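You operate a simulated robot arm through the tools that you are given. There is no shell and no other tool.

You run a simulated robot arm. Do the job below in one go: nothing can be reset, and whatever is moved stays where it is left.

JOB
Gauge both tiles on the shim board; roll the thicker to within 2 mm of the thinner.
Fine: the thinner stays as it is; use the hand roller; gauge and roller go back. Set down upright: orange thickness gauge, hand roller.

It is judged by the outcome, as a careful person would: the job done as asked, and still so three seconds after it is handed in. It fails if anything else is knocked over, pushed out of place, dropped, spilled or broken.

ROBOT AND FRAMES
A 7-joint arm with a two-finger parallel gripper, fixed in place. Base frame: the origin is at the foot of the arm, x ahead of it, y to its left, z up; the work surface is at about z = 800. Units: mm, degrees, N and s.
With the tool pointing down near the work surface it reaches from about 240 to 680 mm from the base axis. Its first joint turns from -66.0 to 66.0 degrees. Payload 2.4 kg.
The tool frame sits at the grasp point between the pads (the TCP): z along the fingers, y along the line on which they close. The tips reach 30 mm beyond it. Largest opening 94 mm; finger width 28, thickness 10; the body of the gripper, 50 by 96 mm, starts 55 mm behind the TCP.
Orientation is told as [roll, pitch, yaw] about the base's x, y, z axes, in that order, counted from this pose: with the fingers straight down and closing along the base's y, the tool's x points along the base's -x, its y along +y and its z along -z.

CONTROLS
- The arm moves only by the tool apply_moves. Its argument "commands" is text: rows parted by semicolons, each of 6 numbers parted by spaces: the shift along the base's x, y, z in units of 500 mm (1.0 is 500 mm), then the turn, a rotation vector about the base's x, y, z in units of 60 degrees (1.0 is 60 degrees). In form: tx ty tz rx ry rz; .... A call has 1 to 20 rows; each row is the pose to reach, as a shift and turn from the pose commanded when the call began. "fingers" is the finger opening in cm, from 0 to 9.4, set as the call begins (left out, the last holds). A call with a number of a shift or a turn outside -1 to 1 is refused whole. Rows are played at 5 a second. More than 50 mm and 8.6 degrees between two rows, or a gripper value outside its range, and nothing of the call is played. Where a pose cannot be reached the arm comes as near as it can. A force on the tool above 70 N (or 10 N above the force at the start of the call, whichever is more), or a blocked arm, ends the call early, and 0.2 s more pass. Each finger travels about 153 mm/s and halts on what it meets, pressing with about 31 N; the grip force reading is that of the motor and also rises with nothing between the fingers. The clock runs only during rows and for 0.2 s after the last one: add rows that repeat a pose to give the fingers time. It gives the time, the measured TCP pose, the force on the tool (base axes), the opening and the grip force at its end, in the units of the frame above (readings bear some noise), with the torque about the TCP (base axes, N m) and any sound that the robot's microphone picked up.
- Cameras (640 x 400 px; columns grow to the right, rows downward): "scene" is fixed at [61.1, 486.2, 1445]; the picture's right is [-0.70, -0.71, 0.00], its down [-0.42, 0.41, -0.81] and it looks along [0.58, -0.57, -0.59] (base axes); focal length 357 px, centre (320, 200). "wrist" rides on the gripper at [76, 14, -103] in the tool frame; the picture's right is [-0.18, 0.98, 0.00], its down [-0.75, -0.14, -0.64] and it looks along [-0.63, -0.12, 0.77] (tool axes); focal length 243 px, centre (320, 200). There is no depth. A picture from a camera that has moved, and an enlarged one, comes with that camera's place and axes in the base frame and with its lens. The place of the scene camera against the robot may be out by one fixed shift of up to 25 mm in any direction.
- camera(camera): a new picture of that camera. It takes no simulated time.
- enlarge(camera, box): a new picture of the part [left, top, right, bottom] of that camera's present view, enlarged. It takes no simulated time.
- close_job(): hands the job in; it is judged then, once.

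Places have to be worked out from the pictures, the camera data and where the tool is seen. Open the gripper and draw the arm clear of the work before you hand the job in, unless the task says otherwise.

The tools are called after "Call:" as a command line: name --argument value ..., lists and objects as JSON in quotes. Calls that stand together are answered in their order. apply_moves: Moves the arm, as the interface text tells. Its arguments: {"type":"object","properties":{"commands":{"type":"string"},"fingers":{"type":"number"}},"required":["commands"]} The other tools are called the same way: camera (camera) takes a picture; enlarge (camera, box) takes an enlarged picture of a part of a camera's view; close_job () hands the job in.

At the start:

```text
time: 0.0
position: [335.8, 117.2, 1139.7]
tool_rot: [0.0, 0.1, 0.1]
ft_force: [0.3, -0.5, 0.1]
moment: [-0.01, -0.02, 0.05]
width: 94.2
gripper_force: 0.1
```

scene: 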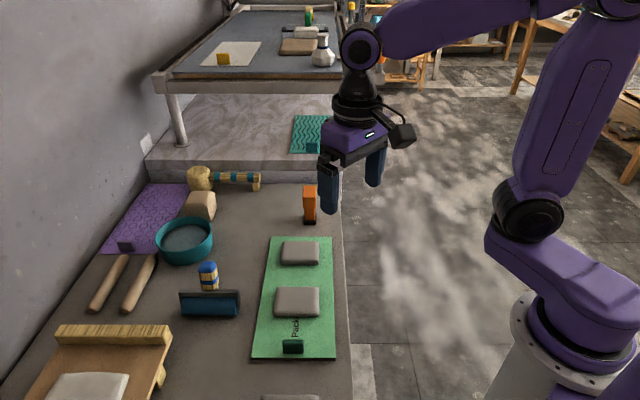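
wrist: 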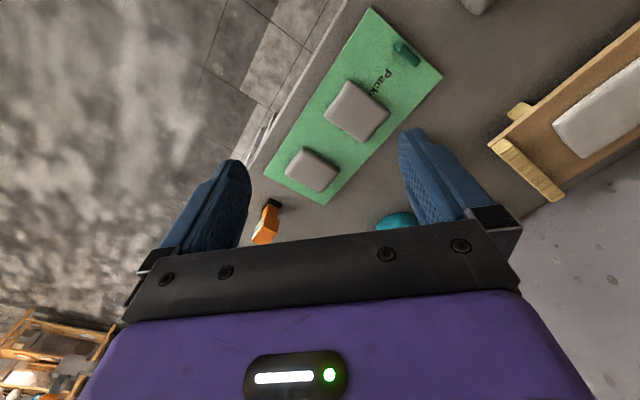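

I start by looking closer at the scene: the green board with two clay tiles, the orange gauge, and the objects that may be the hand roller.

Call:
enlarge --camera "scene" --box '[230, 160, 370, 400]'

Call:
enlarge --camera "scene" --box '[60, 150, 360, 340]'

Call:
enlarge --camera "wrist" --box '[220, 0, 640, 260]'

Call:
enlarge --camera "scene" --box '[140, 0, 400, 170]'

```text
1.67 times, centred on (300, 280) of scene
camera zoom: at [61.1, 486.2, 1445.0], right [-0.7, -0.71, 0.0], down [-0.42, 0.41, -0.81], along [0.58, -0.57, -0.59], focal length 596 px, centre (353, 67)
```

zoom: 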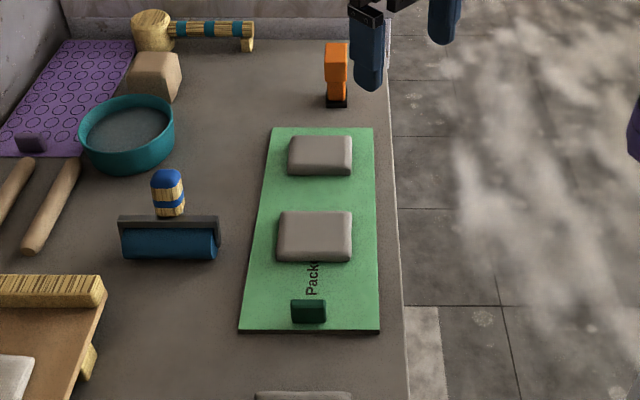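

```text
2.11 times, centred on (210, 245) of scene
camera zoom: at [61.1, 486.2, 1445.0], right [-0.7, -0.71, 0.0], down [-0.42, 0.41, -0.81], along [0.58, -0.57, -0.59], focal length 752 px, centre (552, 105)
```

zoom: 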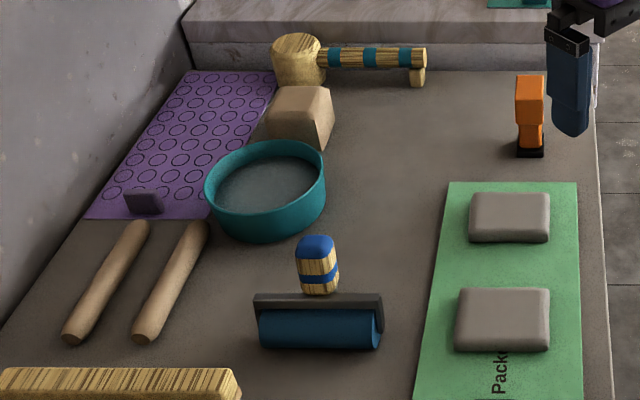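

```text
1.52 times, centred on (430, 130) of wrist
camera zoom: at [259.3, 131.0, 1241.9], right [0.18, 0.98, 0.0], down [0.75, -0.14, 0.64], along [0.63, -0.12, -0.77], focal length 370 px, centre (152, 307)
```

zoom: 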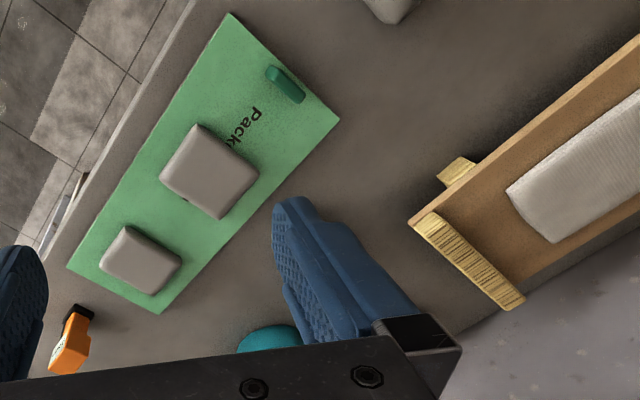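

```text
2.35 times, centred on (270, 85) of scene
camera zoom: at [61.1, 486.2, 1445.0], right [-0.7, -0.71, 0.0], down [-0.42, 0.41, -0.81], along [0.58, -0.57, -0.59], focal length 841 px, centre (438, 471)
```

zoom: 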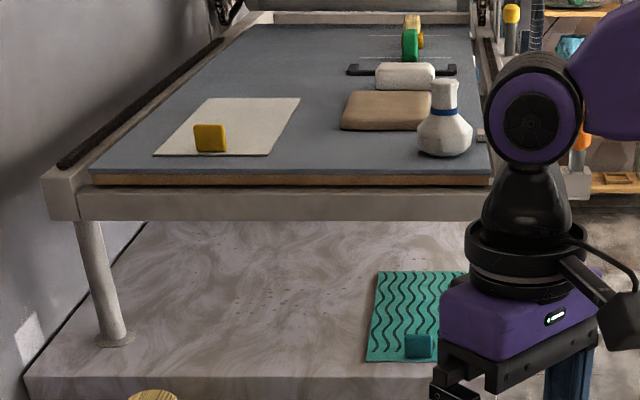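

The board lies diagonally (about 45° to base axes): tiles near (450,172) and (557,67), the gauge near (646,-49), and the blue hand roller near (568,316). I move the wrist camera toward the gauge to inspect it.

Call:
apply_moves --commands "0.047 -0.036 -0.04 0 0 0; 0.094 -0.072 -0.08 0 0 0; 0.141 -0.108 -0.12 0 0 0; 0.188 -0.144 -0.16 0 0 0; 0.235 -0.18 -0.2 0 0 0; 0.282 -0.216 -0.24 0 0 0; 0.328 -0.25 -0.28 0 0 0; 0.328 -0.25 -0.28 0 0 0" --fingers 9.4

Call:
camera --camera "wrist"

Call:
camera --camera "scene"

```text
time: 1.8
position: [499.2, -8.5, 998.7]
tool_rot: [0.0, 0.0, 0.1]
ft_force: [-0.7, -0.8, -0.3]
moment: [-0.03, 0.0, -0.01]
width: 93.8
gripper_force: 0.0
```

```text
taken
camera wrist: at [422.2, 4.9, 1099.6], right [0.18, 0.98, 0.0], down [0.75, -0.14, 0.64], along [0.63, -0.12, -0.77], focal length 243 px, centre (320, 200)
```

wrist: 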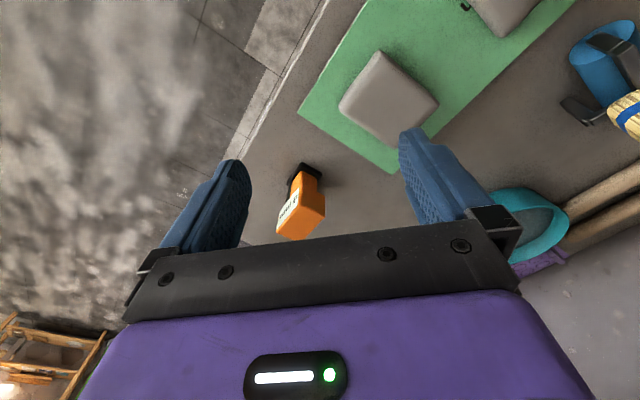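

```text
taken
```

scene: 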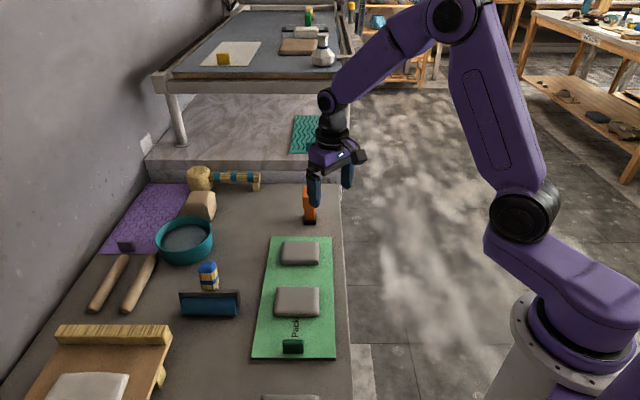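

The gauge carries a white label facing the robot side. I enlarge it to read it.

Call:
enlarge --camera "wrist" --box '[250, 140, 350, 250]'

Call:
enlarge --camera "scene" --box '[285, 175, 345, 235]'

Call:
enlarge --camera "wrist" --box '[540, 0, 640, 150]'

Call:
enlarge --camera "scene" --box '[165, 245, 255, 335]'

```text
3.64 times, centred on (300, 195) of wrist
camera zoom: at [422.2, 4.9, 1099.6], right [0.18, 0.98, 0.0], down [0.75, -0.14, 0.64], along [0.63, -0.12, -0.77], focal length 882 px, centre (393, 218)
```

zoom: 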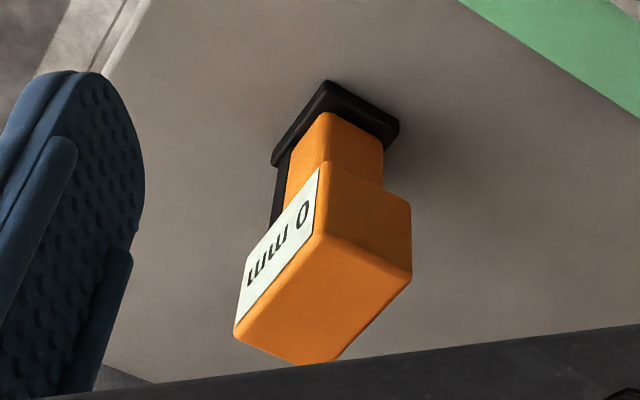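

```text
6.67 times, centred on (315, 205) of scene
camera zoom: at [61.1, 486.2, 1445.0], right [-0.7, -0.71, 0.0], down [-0.42, 0.41, -0.81], along [0.58, -0.57, -0.59], focal length 2382 px, centre (353, 167)
```

zoom: 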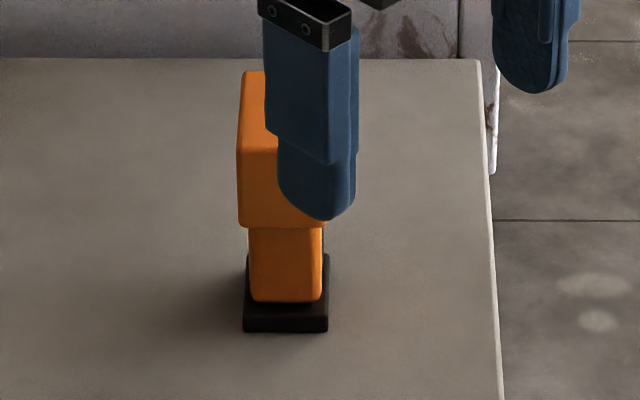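

```text
2.67 times, centred on (590, 75) of wrist
camera zoom: at [422.2, 4.9, 1099.6], right [0.18, 0.98, 0.0], down [0.75, -0.14, 0.64], along [0.63, -0.12, -0.77], focal length 647 px, centre (-400, 533)
```

zoom: 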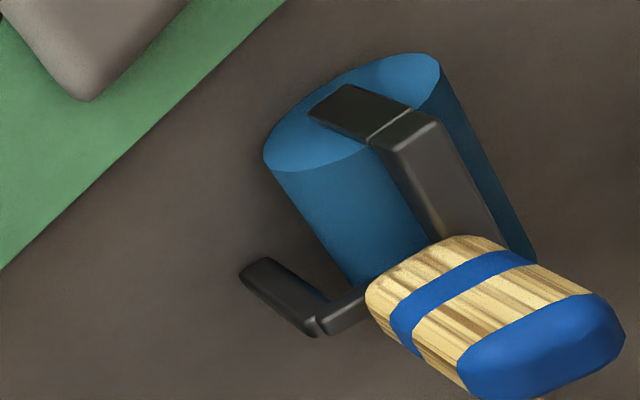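

```text
4.44 times, centred on (210, 290) of scene
camera zoom: at [61.1, 486.2, 1445.0], right [-0.7, -0.71, 0.0], down [-0.42, 0.41, -0.81], along [0.58, -0.57, -0.59], focal length 1588 px, centre (809, -200)
```

zoom: 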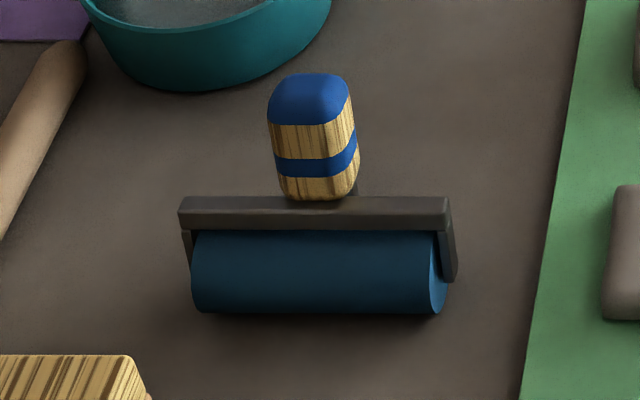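

The gauge's display on its e2 side (facing the robot) reads "0 mm" at rest. I turn the tool +45° so the camera faces the display and get a closer look at the gauge's shape.

Call:
apply_moves --commands "0.016 -0.029 -0.02 0 0 0.125; 0.032 -0.058 -0.04 0 0 0.25; 0.048 -0.087 -0.06 0 0 0.375; 0.064 -0.116 -0.08 0 0 0.5; 0.08 -0.145 -0.1 0 0 0.625; 0.096 -0.175 -0.118 0 0 0.75; 0.096 -0.175 -0.118 0 0 0.75"

Call:
camera --camera "wrist"

Call:
camera --camera "scene"

```text
time: 3.4
position: [549.3, -96.0, 939.2]
tool_rot: [-0.1, -0.1, 45.1]
ft_force: [0.7, 0.1, 0.7]
moment: [-0.01, -0.01, -0.02]
width: 93.9
gripper_force: 0.1
```

```text
taken
camera wrist: at [483.6, -140.1, 1042.0], right [-0.57, 0.82, 0.0], down [0.63, 0.43, 0.64], along [0.53, 0.36, -0.77], focal length 243 px, centre (320, 200)
```

wrist: 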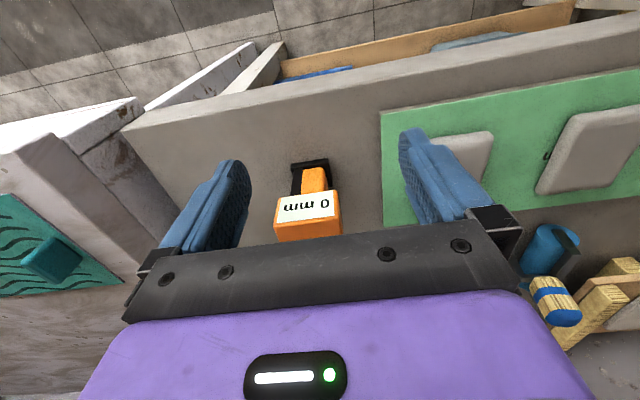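

```text
taken
```

scene: 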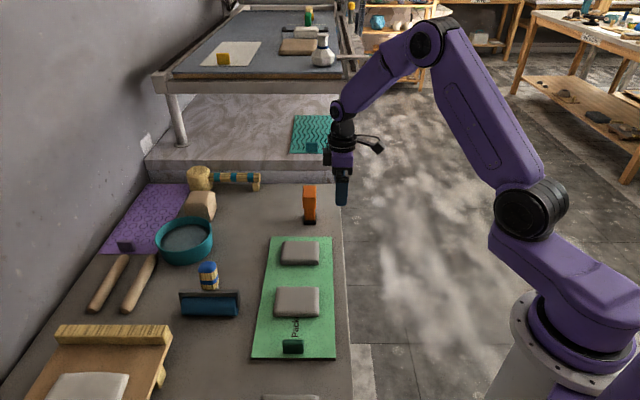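

Call:
enlarge --camera "wrist" --box '[250, 140, 370, 250]'

Call:
enlarge --camera "wrist" --box '[380, 60, 640, 240]'

Call:
enlarge --camera "wrist" --box '[500, 200, 640, 360]'

Call:
enlarge --camera "scene" --box '[285, 175, 345, 235]'

```text
3.64 times, centred on (310, 195) of wrist
camera zoom: at [483.6, -140.1, 1042.0], right [-0.57, 0.82, 0.0], down [0.63, 0.43, 0.64], along [0.53, 0.36, -0.77], focal length 882 px, centre (356, 218)
```

zoom: 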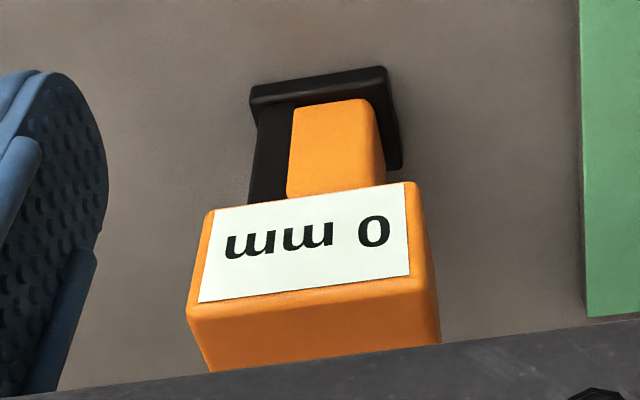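

```text
2.22 times, centred on (510, 150) of wrist
camera zoom: at [483.6, -140.1, 1042.0], right [-0.57, 0.82, 0.0], down [0.63, 0.43, 0.64], along [0.53, 0.36, -0.77], focal length 539 px, centre (-102, 311)
```

zoom: 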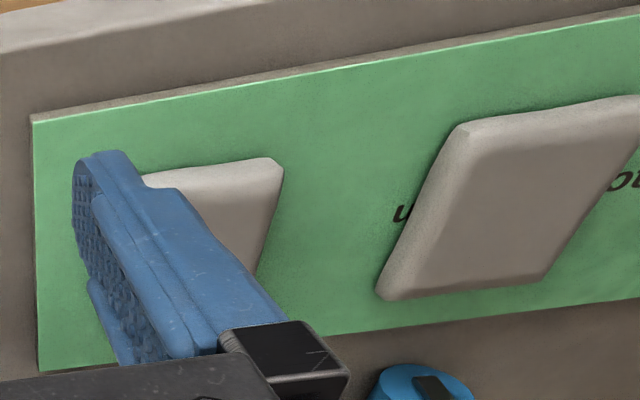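

```text
2.50 times, centred on (570, 280) of wrist
camera zoom: at [483.6, -140.1, 1042.0], right [-0.57, 0.82, 0.0], down [0.63, 0.43, 0.64], along [0.53, 0.36, -0.77], focal length 606 px, centre (-305, 0)
```

zoom: 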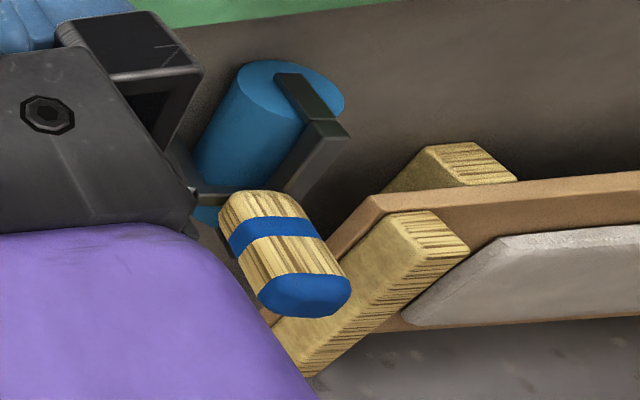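

```text
6.67 times, centred on (315, 205) of scene
camera zoom: at [61.1, 486.2, 1445.0], right [-0.7, -0.71, 0.0], down [-0.42, 0.41, -0.81], along [0.58, -0.57, -0.59], focal length 2382 px, centre (353, 167)
```

zoom: 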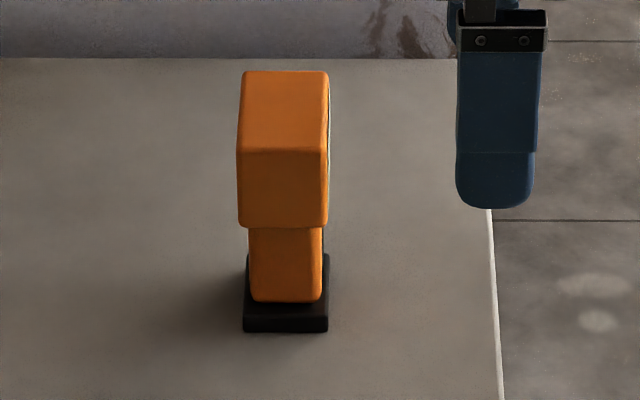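

The gauge is about 99 mm tall, a 54×37 mm head over a narrower stem and a 44×36 mm black foot, centred near (621,-56.5). I move the open gripper above it and check alignment before going down.

Call:
apply_moves --commands "0.03 0.018 0.06 0 0 0; 0.08 0.04 0.09 0 0 0; 0.12 0.065 0.09 0 0 0; 0.1464 0.0776 0.09 0 0 0; 0.1464 0.0776 0.09 0 0 0" --fingers 9.4

Call:
camera --camera "wrist"

Call:
enlarge --camera "scene" --box '[270, 110, 390, 240]'

```text
time: 4.6
position: [620.7, -57.6, 985.5]
tool_rot: [-0.1, 0.1, 45.0]
ft_force: [0.3, -0.1, -0.7]
moment: [0.02, -0.02, -0.03]
width: 94.1
gripper_force: 0.1
```

```text
taken
camera wrist: at [555.7, -100.2, 1087.7], right [-0.57, 0.82, 0.0], down [0.63, 0.43, 0.64], along [0.53, 0.36, -0.77], focal length 243 px, centre (320, 200)
```

wrist: 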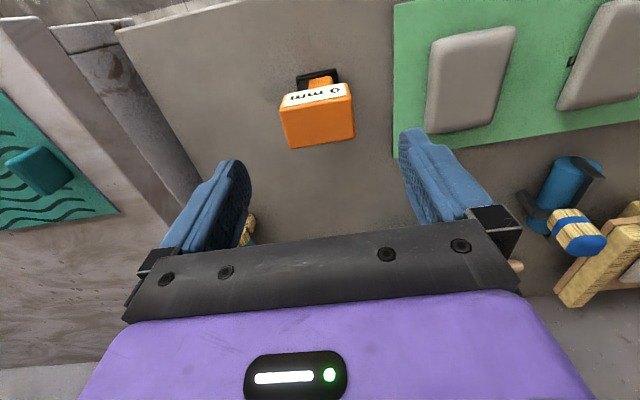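

```text
3.08 times, centred on (330, 175) of scene
camera zoom: at [61.1, 486.2, 1445.0], right [-0.7, -0.71, 0.0], down [-0.42, 0.41, -0.81], along [0.58, -0.57, -0.59], focal length 1100 px, centre (289, 277)
```

zoom: 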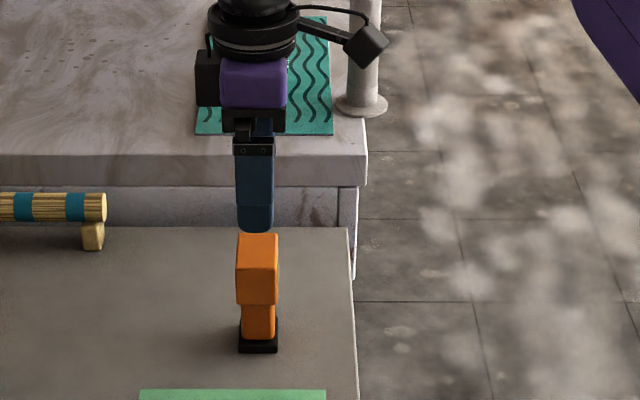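

The head top centre projects exactly under the TCP. I descend to the head's mid-height (z≈880).

Call:
apply_moves --commands "0 0 -0.06 0 0 0; 0 0 -0.12 0 0 0; 0 0 -0.17 0 0 0; 0 0 -0.211 0 0 0; 0 0 -0.211 0 0 0"

Call:
camera --camera "wrist"

Call:
enlarge --camera "scene" --box '[270, 110, 390, 240]'

```text
time: 5.8
position: [619.4, -57.4, 879.5]
tool_rot: [0.0, 0.0, 45.1]
ft_force: [-0.1, 0.5, -0.4]
moment: [0.03, 0.0, 0.0]
width: 93.8
gripper_force: 0.1
```

```text
taken
camera wrist: at [555.2, -101.0, 981.7], right [-0.57, 0.82, 0.0], down [0.63, 0.43, 0.64], along [0.53, 0.36, -0.77], focal length 243 px, centre (320, 200)
```

wrist: 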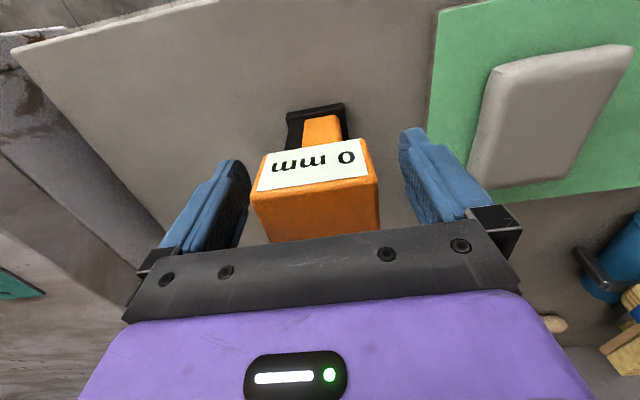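

```text
3.08 times, centred on (330, 175) of scene
camera zoom: at [61.1, 486.2, 1445.0], right [-0.7, -0.71, 0.0], down [-0.42, 0.41, -0.81], along [0.58, -0.57, -0.59], focal length 1100 px, centre (289, 277)
```

zoom: 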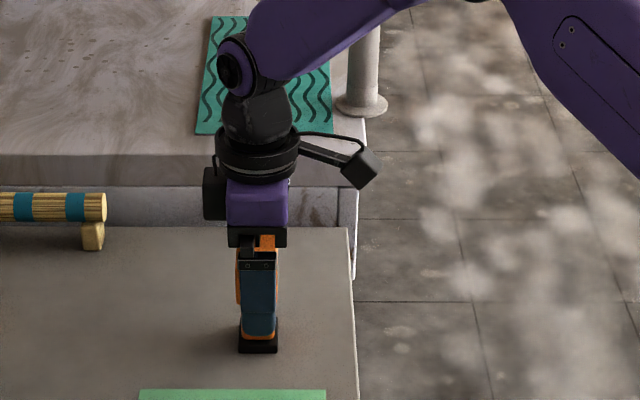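

The gauge sits about 2 mm to the −e1 side of the TCP; I shift a touch to centre it before closing.

Call:
apply_moves --commands "0.003 -0.003 0 0 0 0; 0.003 -0.003 0 0 0 0"

Call:
enlarge --camera "wrist" --box '[200, 100, 440, 250]'

```text
time: 6.4
position: [622.6, -59.4, 881.1]
tool_rot: [-0.1, 0.1, 45.1]
ft_force: [0.4, 0.3, 1.2]
moment: [0.0, 0.03, -0.01]
width: 94.3
gripper_force: 0.1
```

```text
2.67 times, centred on (320, 175) of wrist
camera zoom: at [556.9, -102.5, 982.1], right [-0.57, 0.82, 0.0], down [0.63, 0.43, 0.64], along [0.53, 0.36, -0.77], focal length 647 px, centre (320, 267)
```

zoom: 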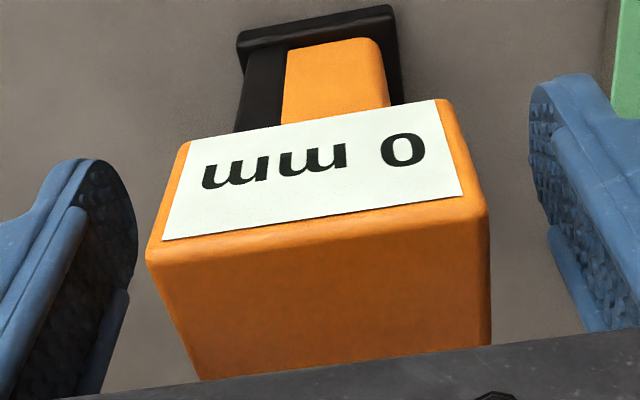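

Well centred now. I close the fingers on the head.

Call:
apply_moves --commands "0 0 0 0 0 0; 0 0 0 0 0 0; 0 0 0 0 0 0" --fingers 3.5

Call:
camera --camera "wrist"

Call:
enlarge --camera "scene" --box '[270, 110, 390, 240]'

```text
time: 7.2
position: [620.7, -58.7, 880.3]
tool_rot: [0.0, -0.1, 45.2]
ft_force: [0.0, 0.7, 1.4]
moment: [-0.05, -0.01, -0.01]
width: 61.7
gripper_force: 31.0
```

```text
taken
camera wrist: at [556.9, -102.5, 982.2], right [-0.57, 0.82, 0.0], down [0.63, 0.43, 0.64], along [0.53, 0.36, -0.77], focal length 243 px, centre (320, 200)
```

wrist: 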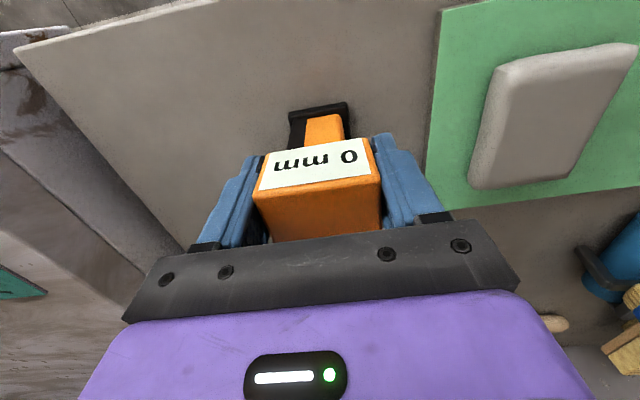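

```text
3.08 times, centred on (330, 175) of scene
camera zoom: at [61.1, 486.2, 1445.0], right [-0.7, -0.71, 0.0], down [-0.42, 0.41, -0.81], along [0.58, -0.57, -0.59], focal length 1100 px, centre (289, 277)
```

zoom: 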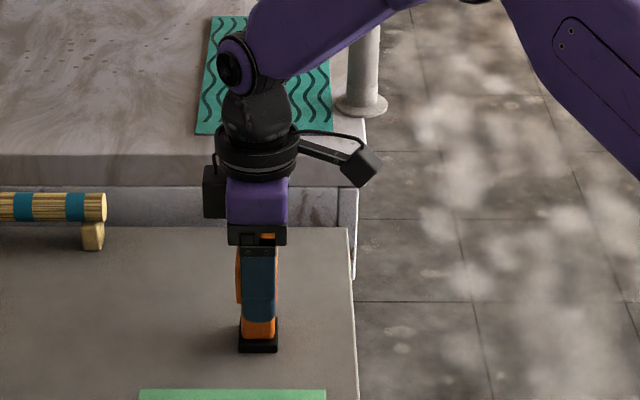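

The grip is firm at 61.7 mm width. I lift the gauge 70 mm and check the hold and the reading.

Call:
apply_moves --commands "0 0 0.02 0 0 0; 0 0 0.06 0 0 0; 0 0 0.1 0 0 0; 0 0 0.14 0 0 0; 0 0 0.14 0 0 0"

Call:
camera --camera "wrist"

Call:
enlarge --camera "scene" --box '[270, 110, 390, 240]'

```text
time: 8.4
position: [621.6, -57.8, 950.1]
tool_rot: [0.1, 0.0, 44.9]
ft_force: [-0.1, -0.6, -1.3]
moment: [0.02, -0.02, 0.02]
width: 62.1
gripper_force: 30.6
```

```text
taken
camera wrist: at [557.8, -101.4, 1052.6], right [-0.57, 0.82, 0.0], down [0.63, 0.43, 0.64], along [0.53, 0.36, -0.77], focal length 243 px, centre (320, 200)
```

wrist: 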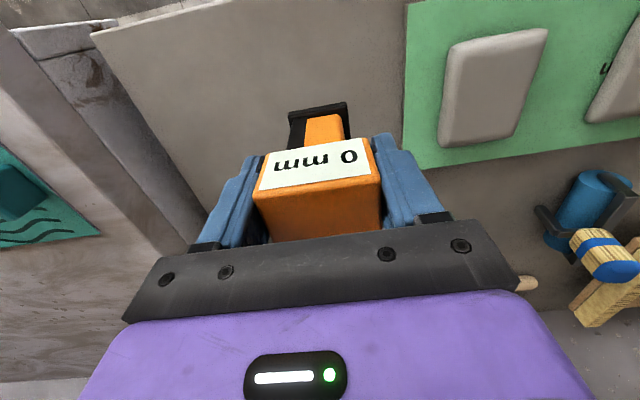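

```text
3.08 times, centred on (330, 175) of scene
camera zoom: at [61.1, 486.2, 1445.0], right [-0.7, -0.71, 0.0], down [-0.42, 0.41, -0.81], along [0.58, -0.57, -0.59], focal length 1100 px, centre (289, 277)
```

zoom: 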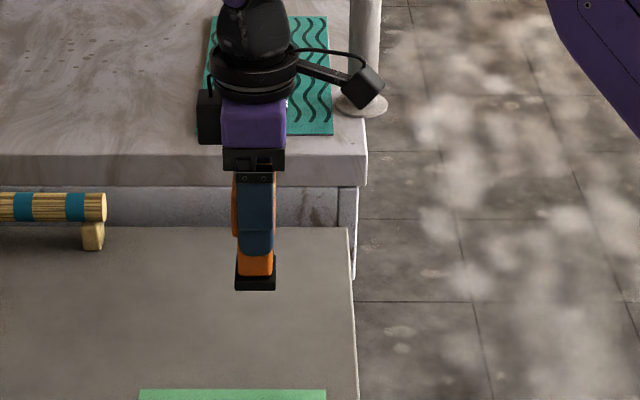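

The gauge lifts cleanly and still reads 0 mm. I carry it above the far tile, estimated centre (527,62).

Call:
apply_moves --commands "-0.047 0.06 0 0 0 0; -0.095 0.12 0 0 0 0; -0.143 0.18 0 0 0 0; -0.191 0.24 0 0 0 0; -0.191 0.24 0 0 0 0"

Call:
camera --camera "wrist"

Call:
enlarge --camera "scene" --box '[230, 160, 370, 270]'

```text
time: 9.6
position: [527.5, 64.0, 950.4]
tool_rot: [0.0, 0.0, 45.1]
ft_force: [-0.3, 0.0, -0.8]
moment: [0.0, -0.01, -0.01]
width: 61.8
gripper_force: 30.6
```

```text
taken
camera wrist: at [463.1, 19.5, 1052.8], right [-0.57, 0.82, 0.0], down [0.63, 0.43, 0.64], along [0.53, 0.36, -0.77], focal length 243 px, centre (320, 200)
```

wrist: 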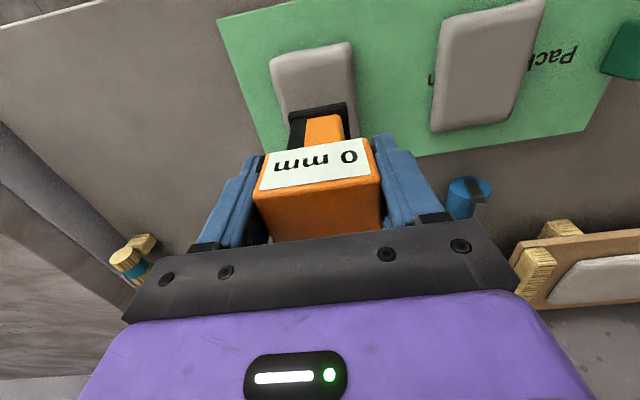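

```text
3.64 times, centred on (300, 215) of scene
camera zoom: at [61.1, 486.2, 1445.0], right [-0.7, -0.71, 0.0], down [-0.42, 0.41, -0.81], along [0.58, -0.57, -0.59], focal length 1300 px, centre (393, 146)
```

zoom: 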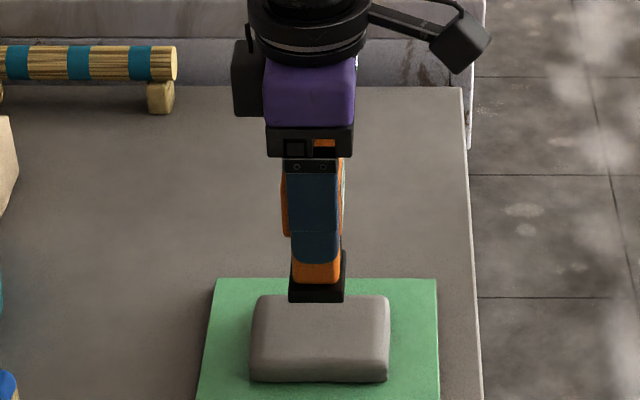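

The gauge foot is centred over the far tile. I lower to about 12–15 mm above the likely tile top and look again.

Call:
apply_moves --commands "0 0 -0.03 0 0 0; 0 0 -0.055 0 0 0; 0 0 -0.07 0 0 0; 0 0 -0.07 0 0 0"

Call:
enlarge --camera "wrist" --box '[220, 20, 420, 220]'

Call:
enlarge --camera "scene" --box '[260, 200, 350, 270]'

```text
time: 10.6
position: [528.5, 62.3, 915.6]
tool_rot: [0.0, 0.1, 45.0]
ft_force: [0.8, 0.0, -0.5]
moment: [0.01, -0.04, 0.02]
width: 62.0
gripper_force: 31.1
```

```text
2.00 times, centred on (320, 120) of wrist
camera zoom: at [463.2, 19.1, 1017.8], right [-0.57, 0.82, 0.0], down [0.63, 0.43, 0.64], along [0.53, 0.36, -0.77], focal length 485 px, centre (320, 360)
```

zoom: 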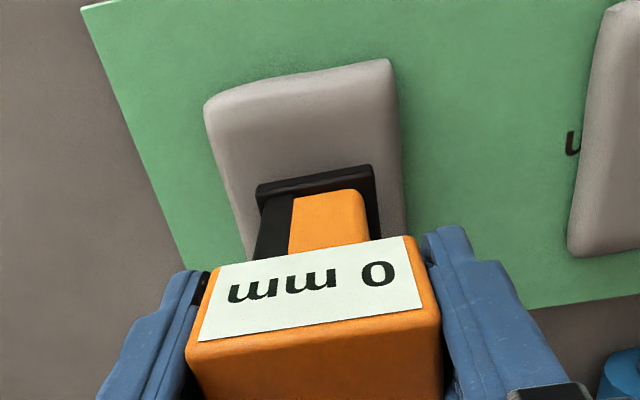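

```text
5.71 times, centred on (305, 235) of scene
camera zoom: at [61.1, 486.2, 1445.0], right [-0.7, -0.71, 0.0], down [-0.42, 0.41, -0.81], along [0.58, -0.57, -0.59], focal length 2042 px, centre (406, 0)
```

zoom: 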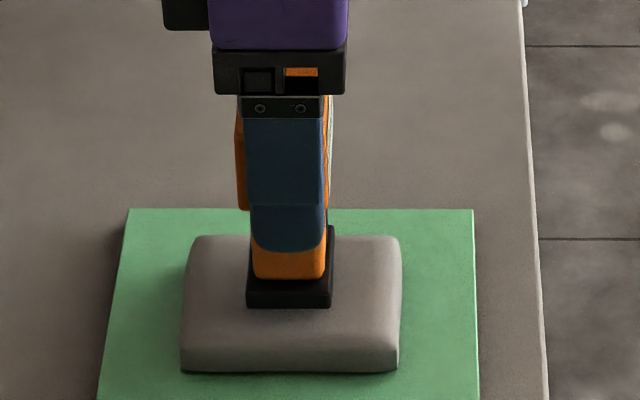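

Foot appears ~10–15 mm above the tile top. I go down in small steps watching the vertical force.

Call:
apply_moves --commands "0 0 -0.006 0 0 0; 0 0 -0.012 0 0 0; 0 0 -0.016 0 0 0; 0 0 -0.016 0 0 0"

Call:
enlarge --camera "scene" --box '[260, 200, 350, 270]'

Call:
enlarge --camera "wrist" --box '[220, 20, 420, 220]'

```text
time: 11.6
position: [527.7, 63.0, 907.9]
tool_rot: [0.1, 0.0, 45.2]
ft_force: [-1.6, 0.5, 5.5]
moment: [-0.12, 0.02, 0.01]
width: 61.8
gripper_force: 30.5
```

```text
5.71 times, centred on (305, 235) of scene
camera zoom: at [60.9, 486.2, 1445.0], right [-0.7, -0.71, 0.0], down [-0.42, 0.41, -0.81], along [0.58, -0.57, -0.59], focal length 2042 px, centre (406, 0)
```

zoom: 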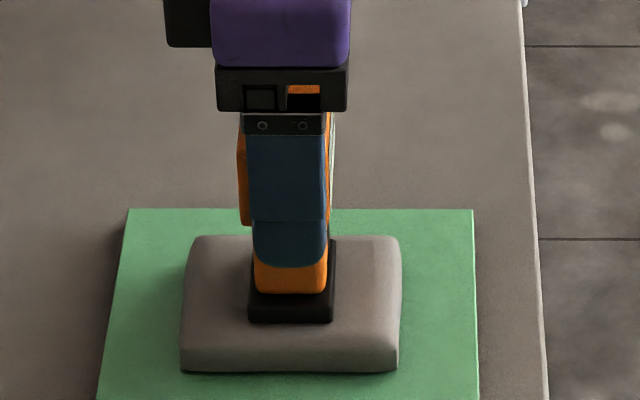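

```text
2.00 times, centred on (320, 120) of wrist
camera zoom: at [462.4, 18.9, 1010.0], right [-0.57, 0.82, 0.0], down [0.63, 0.43, 0.64], along [0.53, 0.36, -0.77], focal length 485 px, centre (320, 360)
```

zoom: 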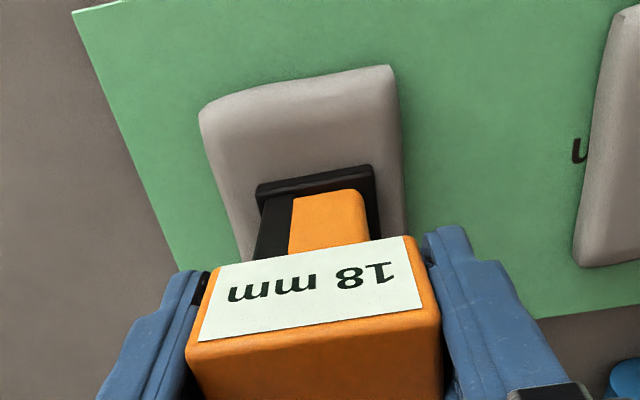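

The gauge touched down (5.5 N) and reads 18 mm for the far tile. I lift straight off and carry it over the near tile, estimated centre (428,156).

Call:
apply_moves --commands "0 0 0.01 0 0 0; 0 0 0.04 0 0 0; 0 0 0.09 0 0 0; -0.05 0.048 0.09 0 0 0; -0.1 0.096 0.09 0 0 0; -0.15 0.144 0.09 0 0 0; -0.198 0.19 0.09 0 0 0; -0.198 0.19 0.09 0 0 0"

Call:
camera --camera "wrist"

Call:
camera --camera "scene"

```text
time: 13.4
position: [428.4, 159.5, 951.8]
tool_rot: [0.0, 0.1, 45.0]
ft_force: [0.0, -0.3, -0.9]
moment: [0.02, -0.02, 0.03]
width: 62.0
gripper_force: 31.1
```

```text
taken
camera wrist: at [364.8, 114.0, 1054.0], right [-0.57, 0.82, 0.0], down [0.63, 0.43, 0.64], along [0.53, 0.36, -0.77], focal length 243 px, centre (320, 200)
```

wrist: 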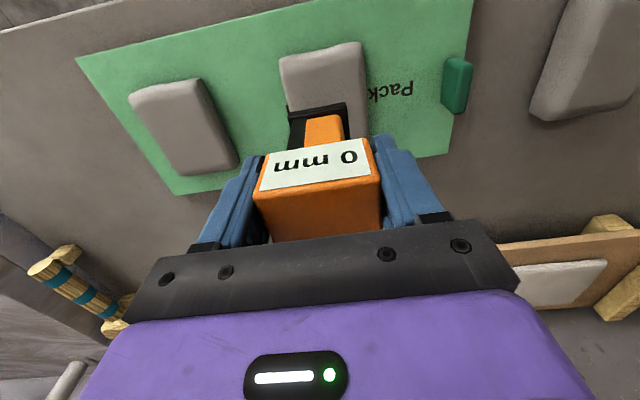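

```text
taken
```

scene: 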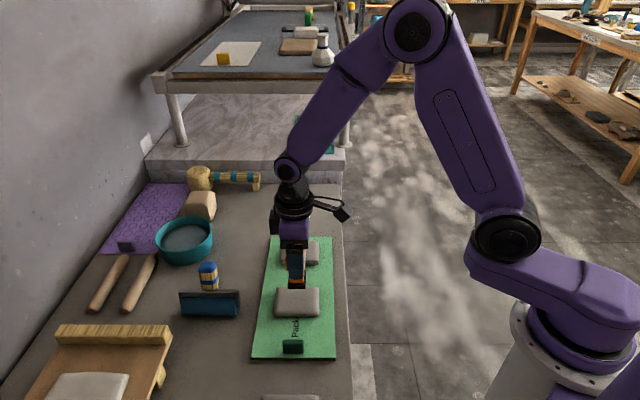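

I shift 5 mm along e1 to centre on the near tile and lower to well above its expected top.

Call:
apply_moves --commands "-0.007 0.007 -0.01 0 0 0; -0.007 0.007 -0.03 0 0 0; -0.007 0.007 -0.044 0 0 0; -0.007 0.007 -0.044 0 0 0"

Call:
enlarge --camera "wrist" --box '[220, 20, 420, 220]'

Call:
enlarge --camera "scene" --box '[250, 230, 350, 330]'

```text
time: 14.4
position: [424.5, 159.3, 931.5]
tool_rot: [0.0, -0.1, 45.0]
ft_force: [0.2, -0.5, -0.5]
moment: [-0.01, -0.01, 0.03]
width: 61.9
gripper_force: 30.9
```

```text
2.00 times, centred on (320, 120) of wrist
camera zoom: at [360.7, 116.7, 1032.6], right [-0.57, 0.82, 0.0], down [0.63, 0.43, 0.64], along [0.53, 0.36, -0.77], focal length 485 px, centre (320, 360)
```

zoom: 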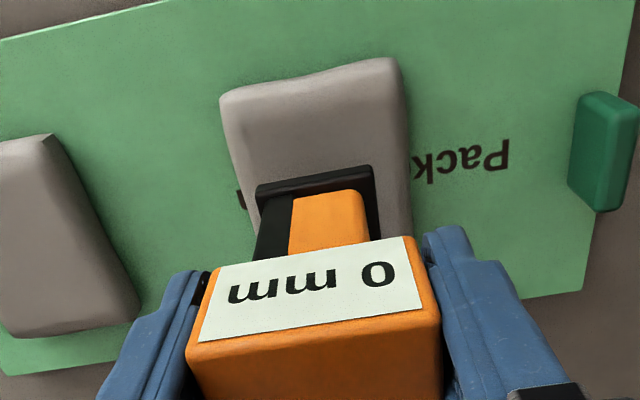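

```text
4.00 times, centred on (300, 280) of scene
camera zoom: at [61.1, 486.2, 1445.0], right [-0.7, -0.71, 0.0], down [-0.42, 0.41, -0.81], along [0.58, -0.57, -0.59], focal length 1430 px, centre (400, -120)
```

zoom: 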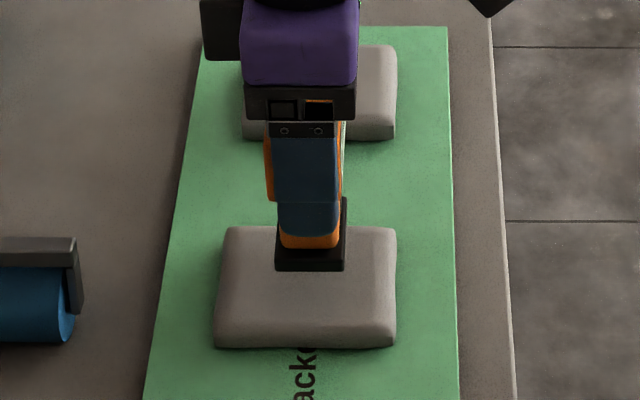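

Nicely centred and not yet touching. I continue down in small steps.

Call:
apply_moves --commands "0 0 -0.005 0 0 0; 0 0 -0.01 0 0 0; 0 0 -0.01 0 0 0"

Call:
enlarge --camera "wrist" --box '[220, 20, 420, 220]'

```text
time: 15.2
position: [425.2, 160.3, 924.4]
tool_rot: [0.0, -0.1, 45.0]
ft_force: [-0.3, 0.0, -1.1]
moment: [0.03, 0.0, 0.03]
width: 61.7
gripper_force: 30.9
```

```text
2.00 times, centred on (320, 120) of wrist
camera zoom: at [360.7, 116.3, 1027.2], right [-0.57, 0.82, 0.0], down [0.63, 0.43, 0.64], along [0.53, 0.36, -0.77], focal length 485 px, centre (320, 360)
```

zoom: 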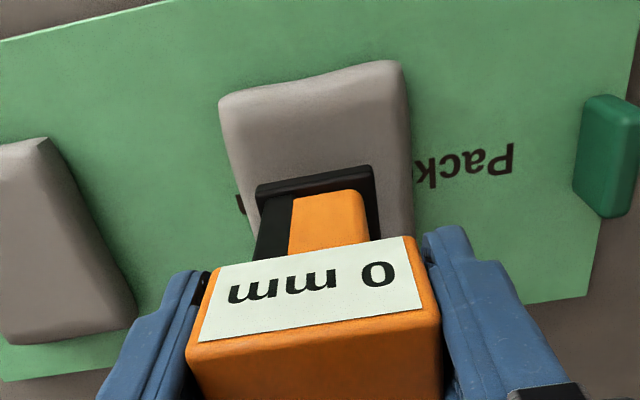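

Still 0 mm, no contact. I step down 3 mm more at a time.

Call:
apply_moves --commands "0 0 -0.003 0 0 0; 0 0 -0.006 0 0 0; 0 0 -0.006 0 0 0"

Call:
enlarge --camera "wrist" --box '[220, 20, 420, 220]'

```text
time: 16.0
position: [425.8, 159.8, 921.2]
tool_rot: [0.0, 0.0, 45.0]
ft_force: [0.2, 1.1, -0.7]
moment: [0.02, -0.01, 0.01]
width: 61.6
gripper_force: 31.0
```

```text
2.00 times, centred on (320, 120) of wrist
camera zoom: at [360.7, 116.1, 1023.7], right [-0.57, 0.82, 0.0], down [0.63, 0.43, 0.64], along [0.53, 0.36, -0.77], focal length 485 px, centre (320, 360)
```

zoom: 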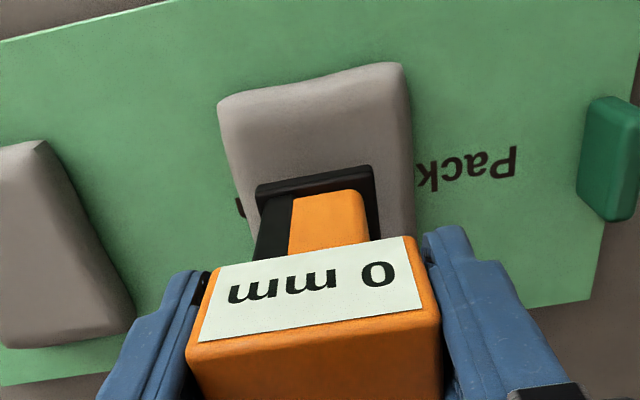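

Call:
apply_moves --commands "0 0 -0.003 0 0 0; 0 0 -0.006 0 0 0; 0 0 -0.006 0 0 0"

Call:
enlarge --camera "wrist" --box '[220, 20, 420, 220]'

```text
time: 16.8
position: [425.4, 160.5, 919.3]
tool_rot: [-0.1, 0.0, 45.0]
ft_force: [-1.2, 0.4, -1.3]
moment: [0.02, -0.01, 0.01]
width: 61.8
gripper_force: 30.6
```

```text
2.00 times, centred on (320, 120) of wrist
camera zoom: at [360.4, 115.9, 1021.3], right [-0.57, 0.82, 0.0], down [0.63, 0.43, 0.64], along [0.53, 0.36, -0.77], focal length 485 px, centre (320, 360)
```

zoom: 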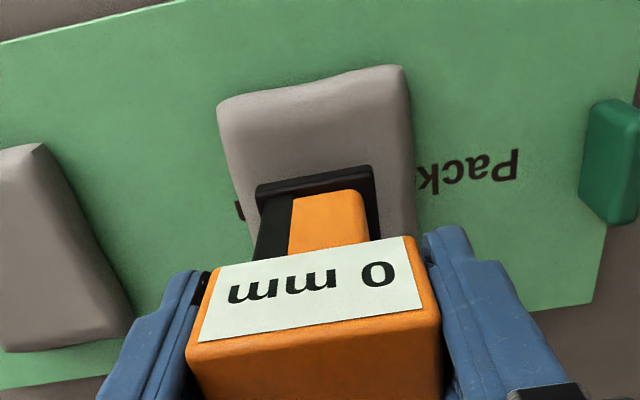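

Still no contact; next 3 mm step down.

Call:
apply_moves --commands "0 0 -0.003 0 0 0; 0 0 -0.006 0 0 0; 0 0 -0.006 0 0 0"

Call:
enlarge --camera "wrist" --box '[220, 20, 420, 220]'

Call:
enlarge --camera "scene" --box '[250, 230, 350, 330]'

```text
time: 17.6
position: [424.8, 160.1, 916.8]
tool_rot: [0.0, 0.0, 45.0]
ft_force: [-0.6, -0.4, -1.6]
moment: [0.02, 0.04, 0.03]
width: 62.0
gripper_force: 31.0
```

```text
2.00 times, centred on (320, 120) of wrist
camera zoom: at [360.1, 116.1, 1018.4], right [-0.57, 0.82, 0.0], down [0.63, 0.43, 0.64], along [0.53, 0.36, -0.77], focal length 485 px, centre (320, 360)
```

zoom: 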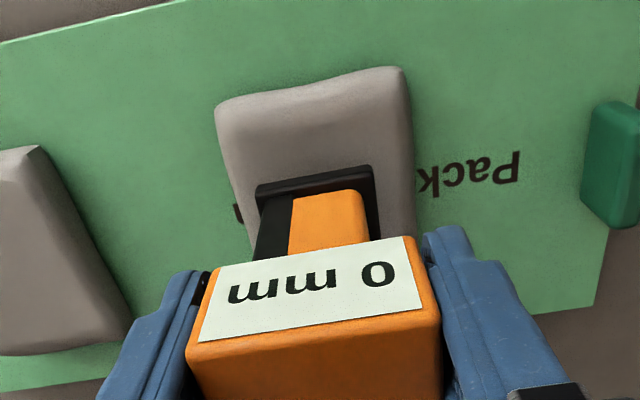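

```text
4.00 times, centred on (300, 280) of scene
camera zoom: at [61.1, 486.2, 1445.0], right [-0.7, -0.71, 0.0], down [-0.42, 0.41, -0.81], along [0.58, -0.57, -0.59], focal length 1430 px, centre (400, -120)
```

zoom: 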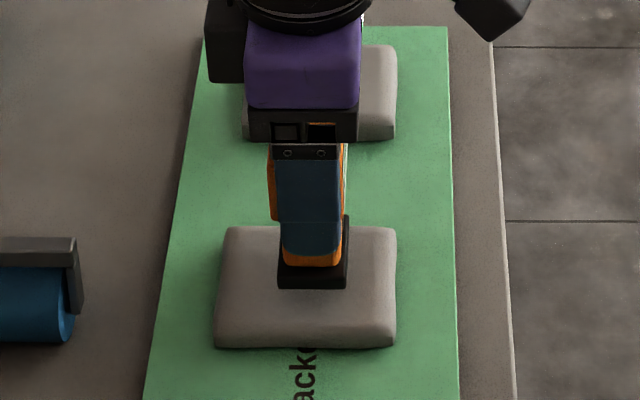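

Not touching yet. I step 2.5 mm down.

Call:
apply_moves --commands "0 0 -0.003 0 0 0; 0 0 -0.005 0 0 0; 0 0 -0.005 0 0 0"

Call:
enlarge --camera "wrist" --box '[220, 20, 420, 220]'

```text
time: 18.4
position: [426.3, 160.7, 914.4]
tool_rot: [0.0, 0.0, 44.9]
ft_force: [-0.4, -0.2, -1.3]
moment: [0.0, 0.01, -0.01]
width: 61.9
gripper_force: 31.0
```

```text
2.00 times, centred on (320, 120) of wrist
camera zoom: at [360.0, 115.9, 1016.0], right [-0.57, 0.82, 0.0], down [0.63, 0.43, 0.64], along [0.53, 0.36, -0.77], focal length 485 px, centre (320, 360)
```

zoom: 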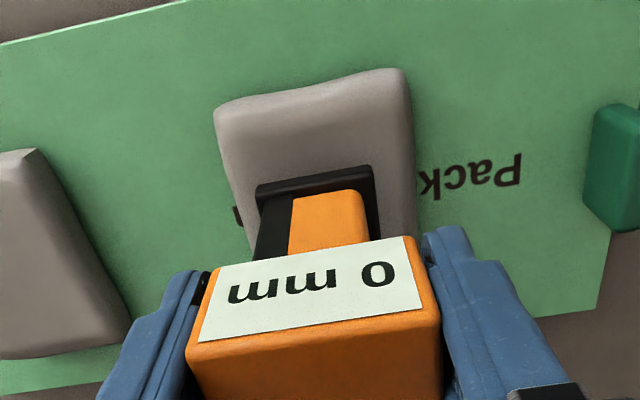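

Call:
apply_moves --commands "0 0 -0.003 0 0 0; 0 0 -0.005 0 0 0; 0 0 -0.005 0 0 0"

Call:
enlarge --camera "wrist" --box '[220, 20, 420, 220]'

```text
time: 19.2
position: [425.0, 160.6, 912.0]
tool_rot: [0.0, 0.0, 45.0]
ft_force: [-0.4, 0.1, -0.9]
moment: [0.01, 0.02, -0.01]
width: 62.0
gripper_force: 31.4
```

```text
2.00 times, centred on (320, 120) of wrist
camera zoom: at [360.1, 116.4, 1013.4], right [-0.57, 0.82, 0.0], down [0.63, 0.43, 0.64], along [0.53, 0.36, -0.77], focal length 485 px, centre (320, 360)
```

zoom: 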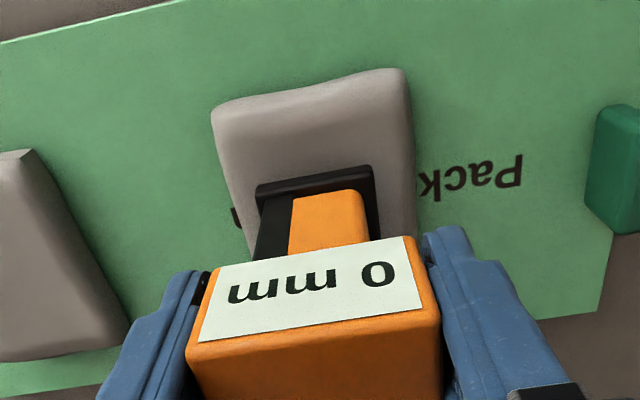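

Still free at z≈911. I continue with 2 mm steps.

Call:
apply_moves --commands "0 0 -0.002 0 0 0; 0 0 -0.004 0 0 0; 0 0 -0.004 0 0 0"

Call:
enlarge --camera "wrist" --box '[220, 20, 420, 220]'

```text
time: 20.0
position: [423.9, 159.9, 908.8]
tool_rot: [0.0, 0.0, 45.0]
ft_force: [-0.2, 0.2, -0.4]
moment: [-0.05, 0.0, -0.02]
width: 61.8
gripper_force: 31.1
```

```text
2.00 times, centred on (320, 120) of wrist
camera zoom: at [359.9, 116.2, 1010.7], right [-0.57, 0.82, 0.0], down [0.63, 0.43, 0.64], along [0.53, 0.36, -0.77], focal length 485 px, centre (320, 360)
```

zoom: 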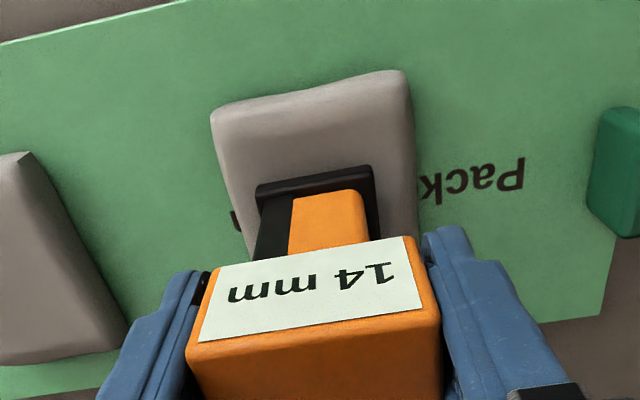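

The display flips to 14 mm just at touch. I press just 0.6 mm more to confirm with firm contact.

Call:
apply_moves --commands "0 0 -0.0012 0 0 0; 0 0 -0.0012 0 0 0"

Call:
enlarge --camera "wrist" --box '[220, 100, 420, 220]'

Call:
enlarge --camera "scene" --box '[250, 230, 350, 330]'

```text
time: 20.6
position: [424.8, 158.9, 907.5]
tool_rot: [0.0, 0.0, 45.0]
ft_force: [-0.4, -0.2, -0.3]
moment: [-0.01, -0.02, 0.01]
width: 61.8
gripper_force: 31.0
```

```text
3.20 times, centred on (320, 160) of wrist
camera zoom: at [360.0, 115.8, 1010.2], right [-0.57, 0.82, 0.0], down [0.63, 0.43, 0.64], along [0.53, 0.36, -0.77], focal length 776 px, centre (320, 328)
```

zoom: 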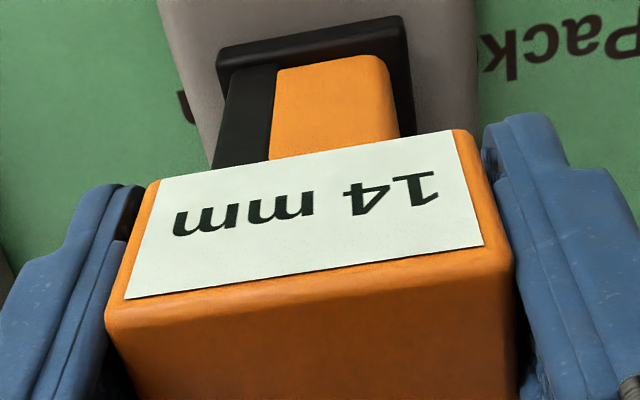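

```text
4.00 times, centred on (300, 280) of scene
camera zoom: at [61.1, 486.2, 1445.0], right [-0.7, -0.71, 0.0], down [-0.42, 0.41, -0.81], along [0.58, -0.57, -0.59], focal length 1430 px, centre (400, -120)
```

zoom: 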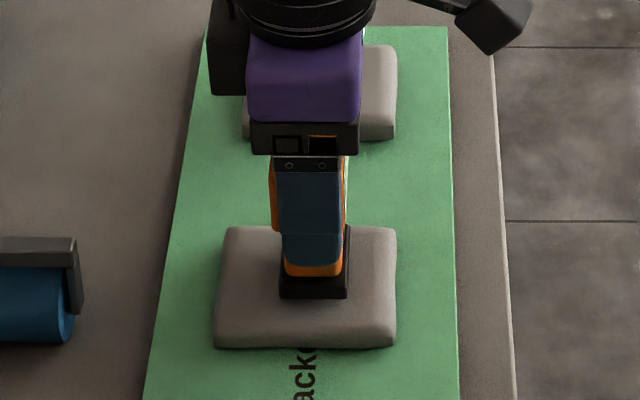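

Gauge readings: near tile 14 mm (thinner), far tile 18 mm (thicker). So the far tile needs rolling to about 14–15 mm. I lift the gauge and carry it back above its home spot.

Call:
apply_moves --commands "0 0 0.02 0 0 0; 0 0 0.06 0 0 0; 0 0 0.103 0 0 0; 0.0495 -0.0546 0.103 0 0 0; 0.099 -0.1092 0.103 0 0 0; 0.1485 -0.1638 0.103 0 0 0; 0.198 -0.2185 0.103 0 0 0; 0.2475 -0.2731 0.103 0 0 0; 0.297 -0.3277 0.103 0 0 0; 0.3465 -0.3824 0.103 0 0 0; 0.396 -0.437 0.103 0 0 0; 0.396 -0.437 0.103 0 0 0"

Call:
camera --camera "wrist"

Call:
enlarge --camera "scene" --box '[230, 160, 370, 400]'

```text
time: 23.2
position: [623.9, -60.3, 960.7]
tool_rot: [0.0, 0.1, 45.1]
ft_force: [0.2, -0.6, -0.5]
moment: [0.02, -0.02, 0.01]
width: 61.6
gripper_force: 30.8
```

```text
taken
camera wrist: at [558.5, -103.0, 1061.4], right [-0.57, 0.82, 0.0], down [0.63, 0.43, 0.64], along [0.53, 0.36, -0.77], focal length 243 px, centre (320, 200)
```

wrist: 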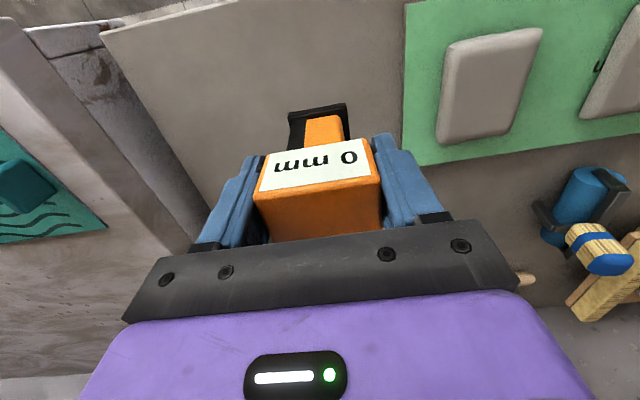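

```text
1.67 times, centred on (300, 280) of scene
camera zoom: at [61.1, 486.2, 1445.0], right [-0.7, -0.71, 0.0], down [-0.42, 0.41, -0.81], along [0.58, -0.57, -0.59], focal length 596 px, centre (353, 67)
```

zoom: 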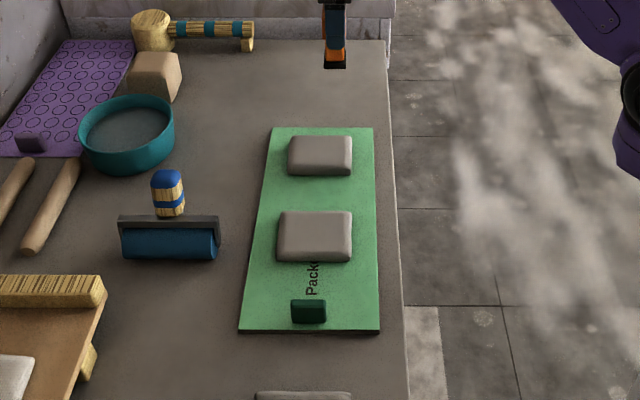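

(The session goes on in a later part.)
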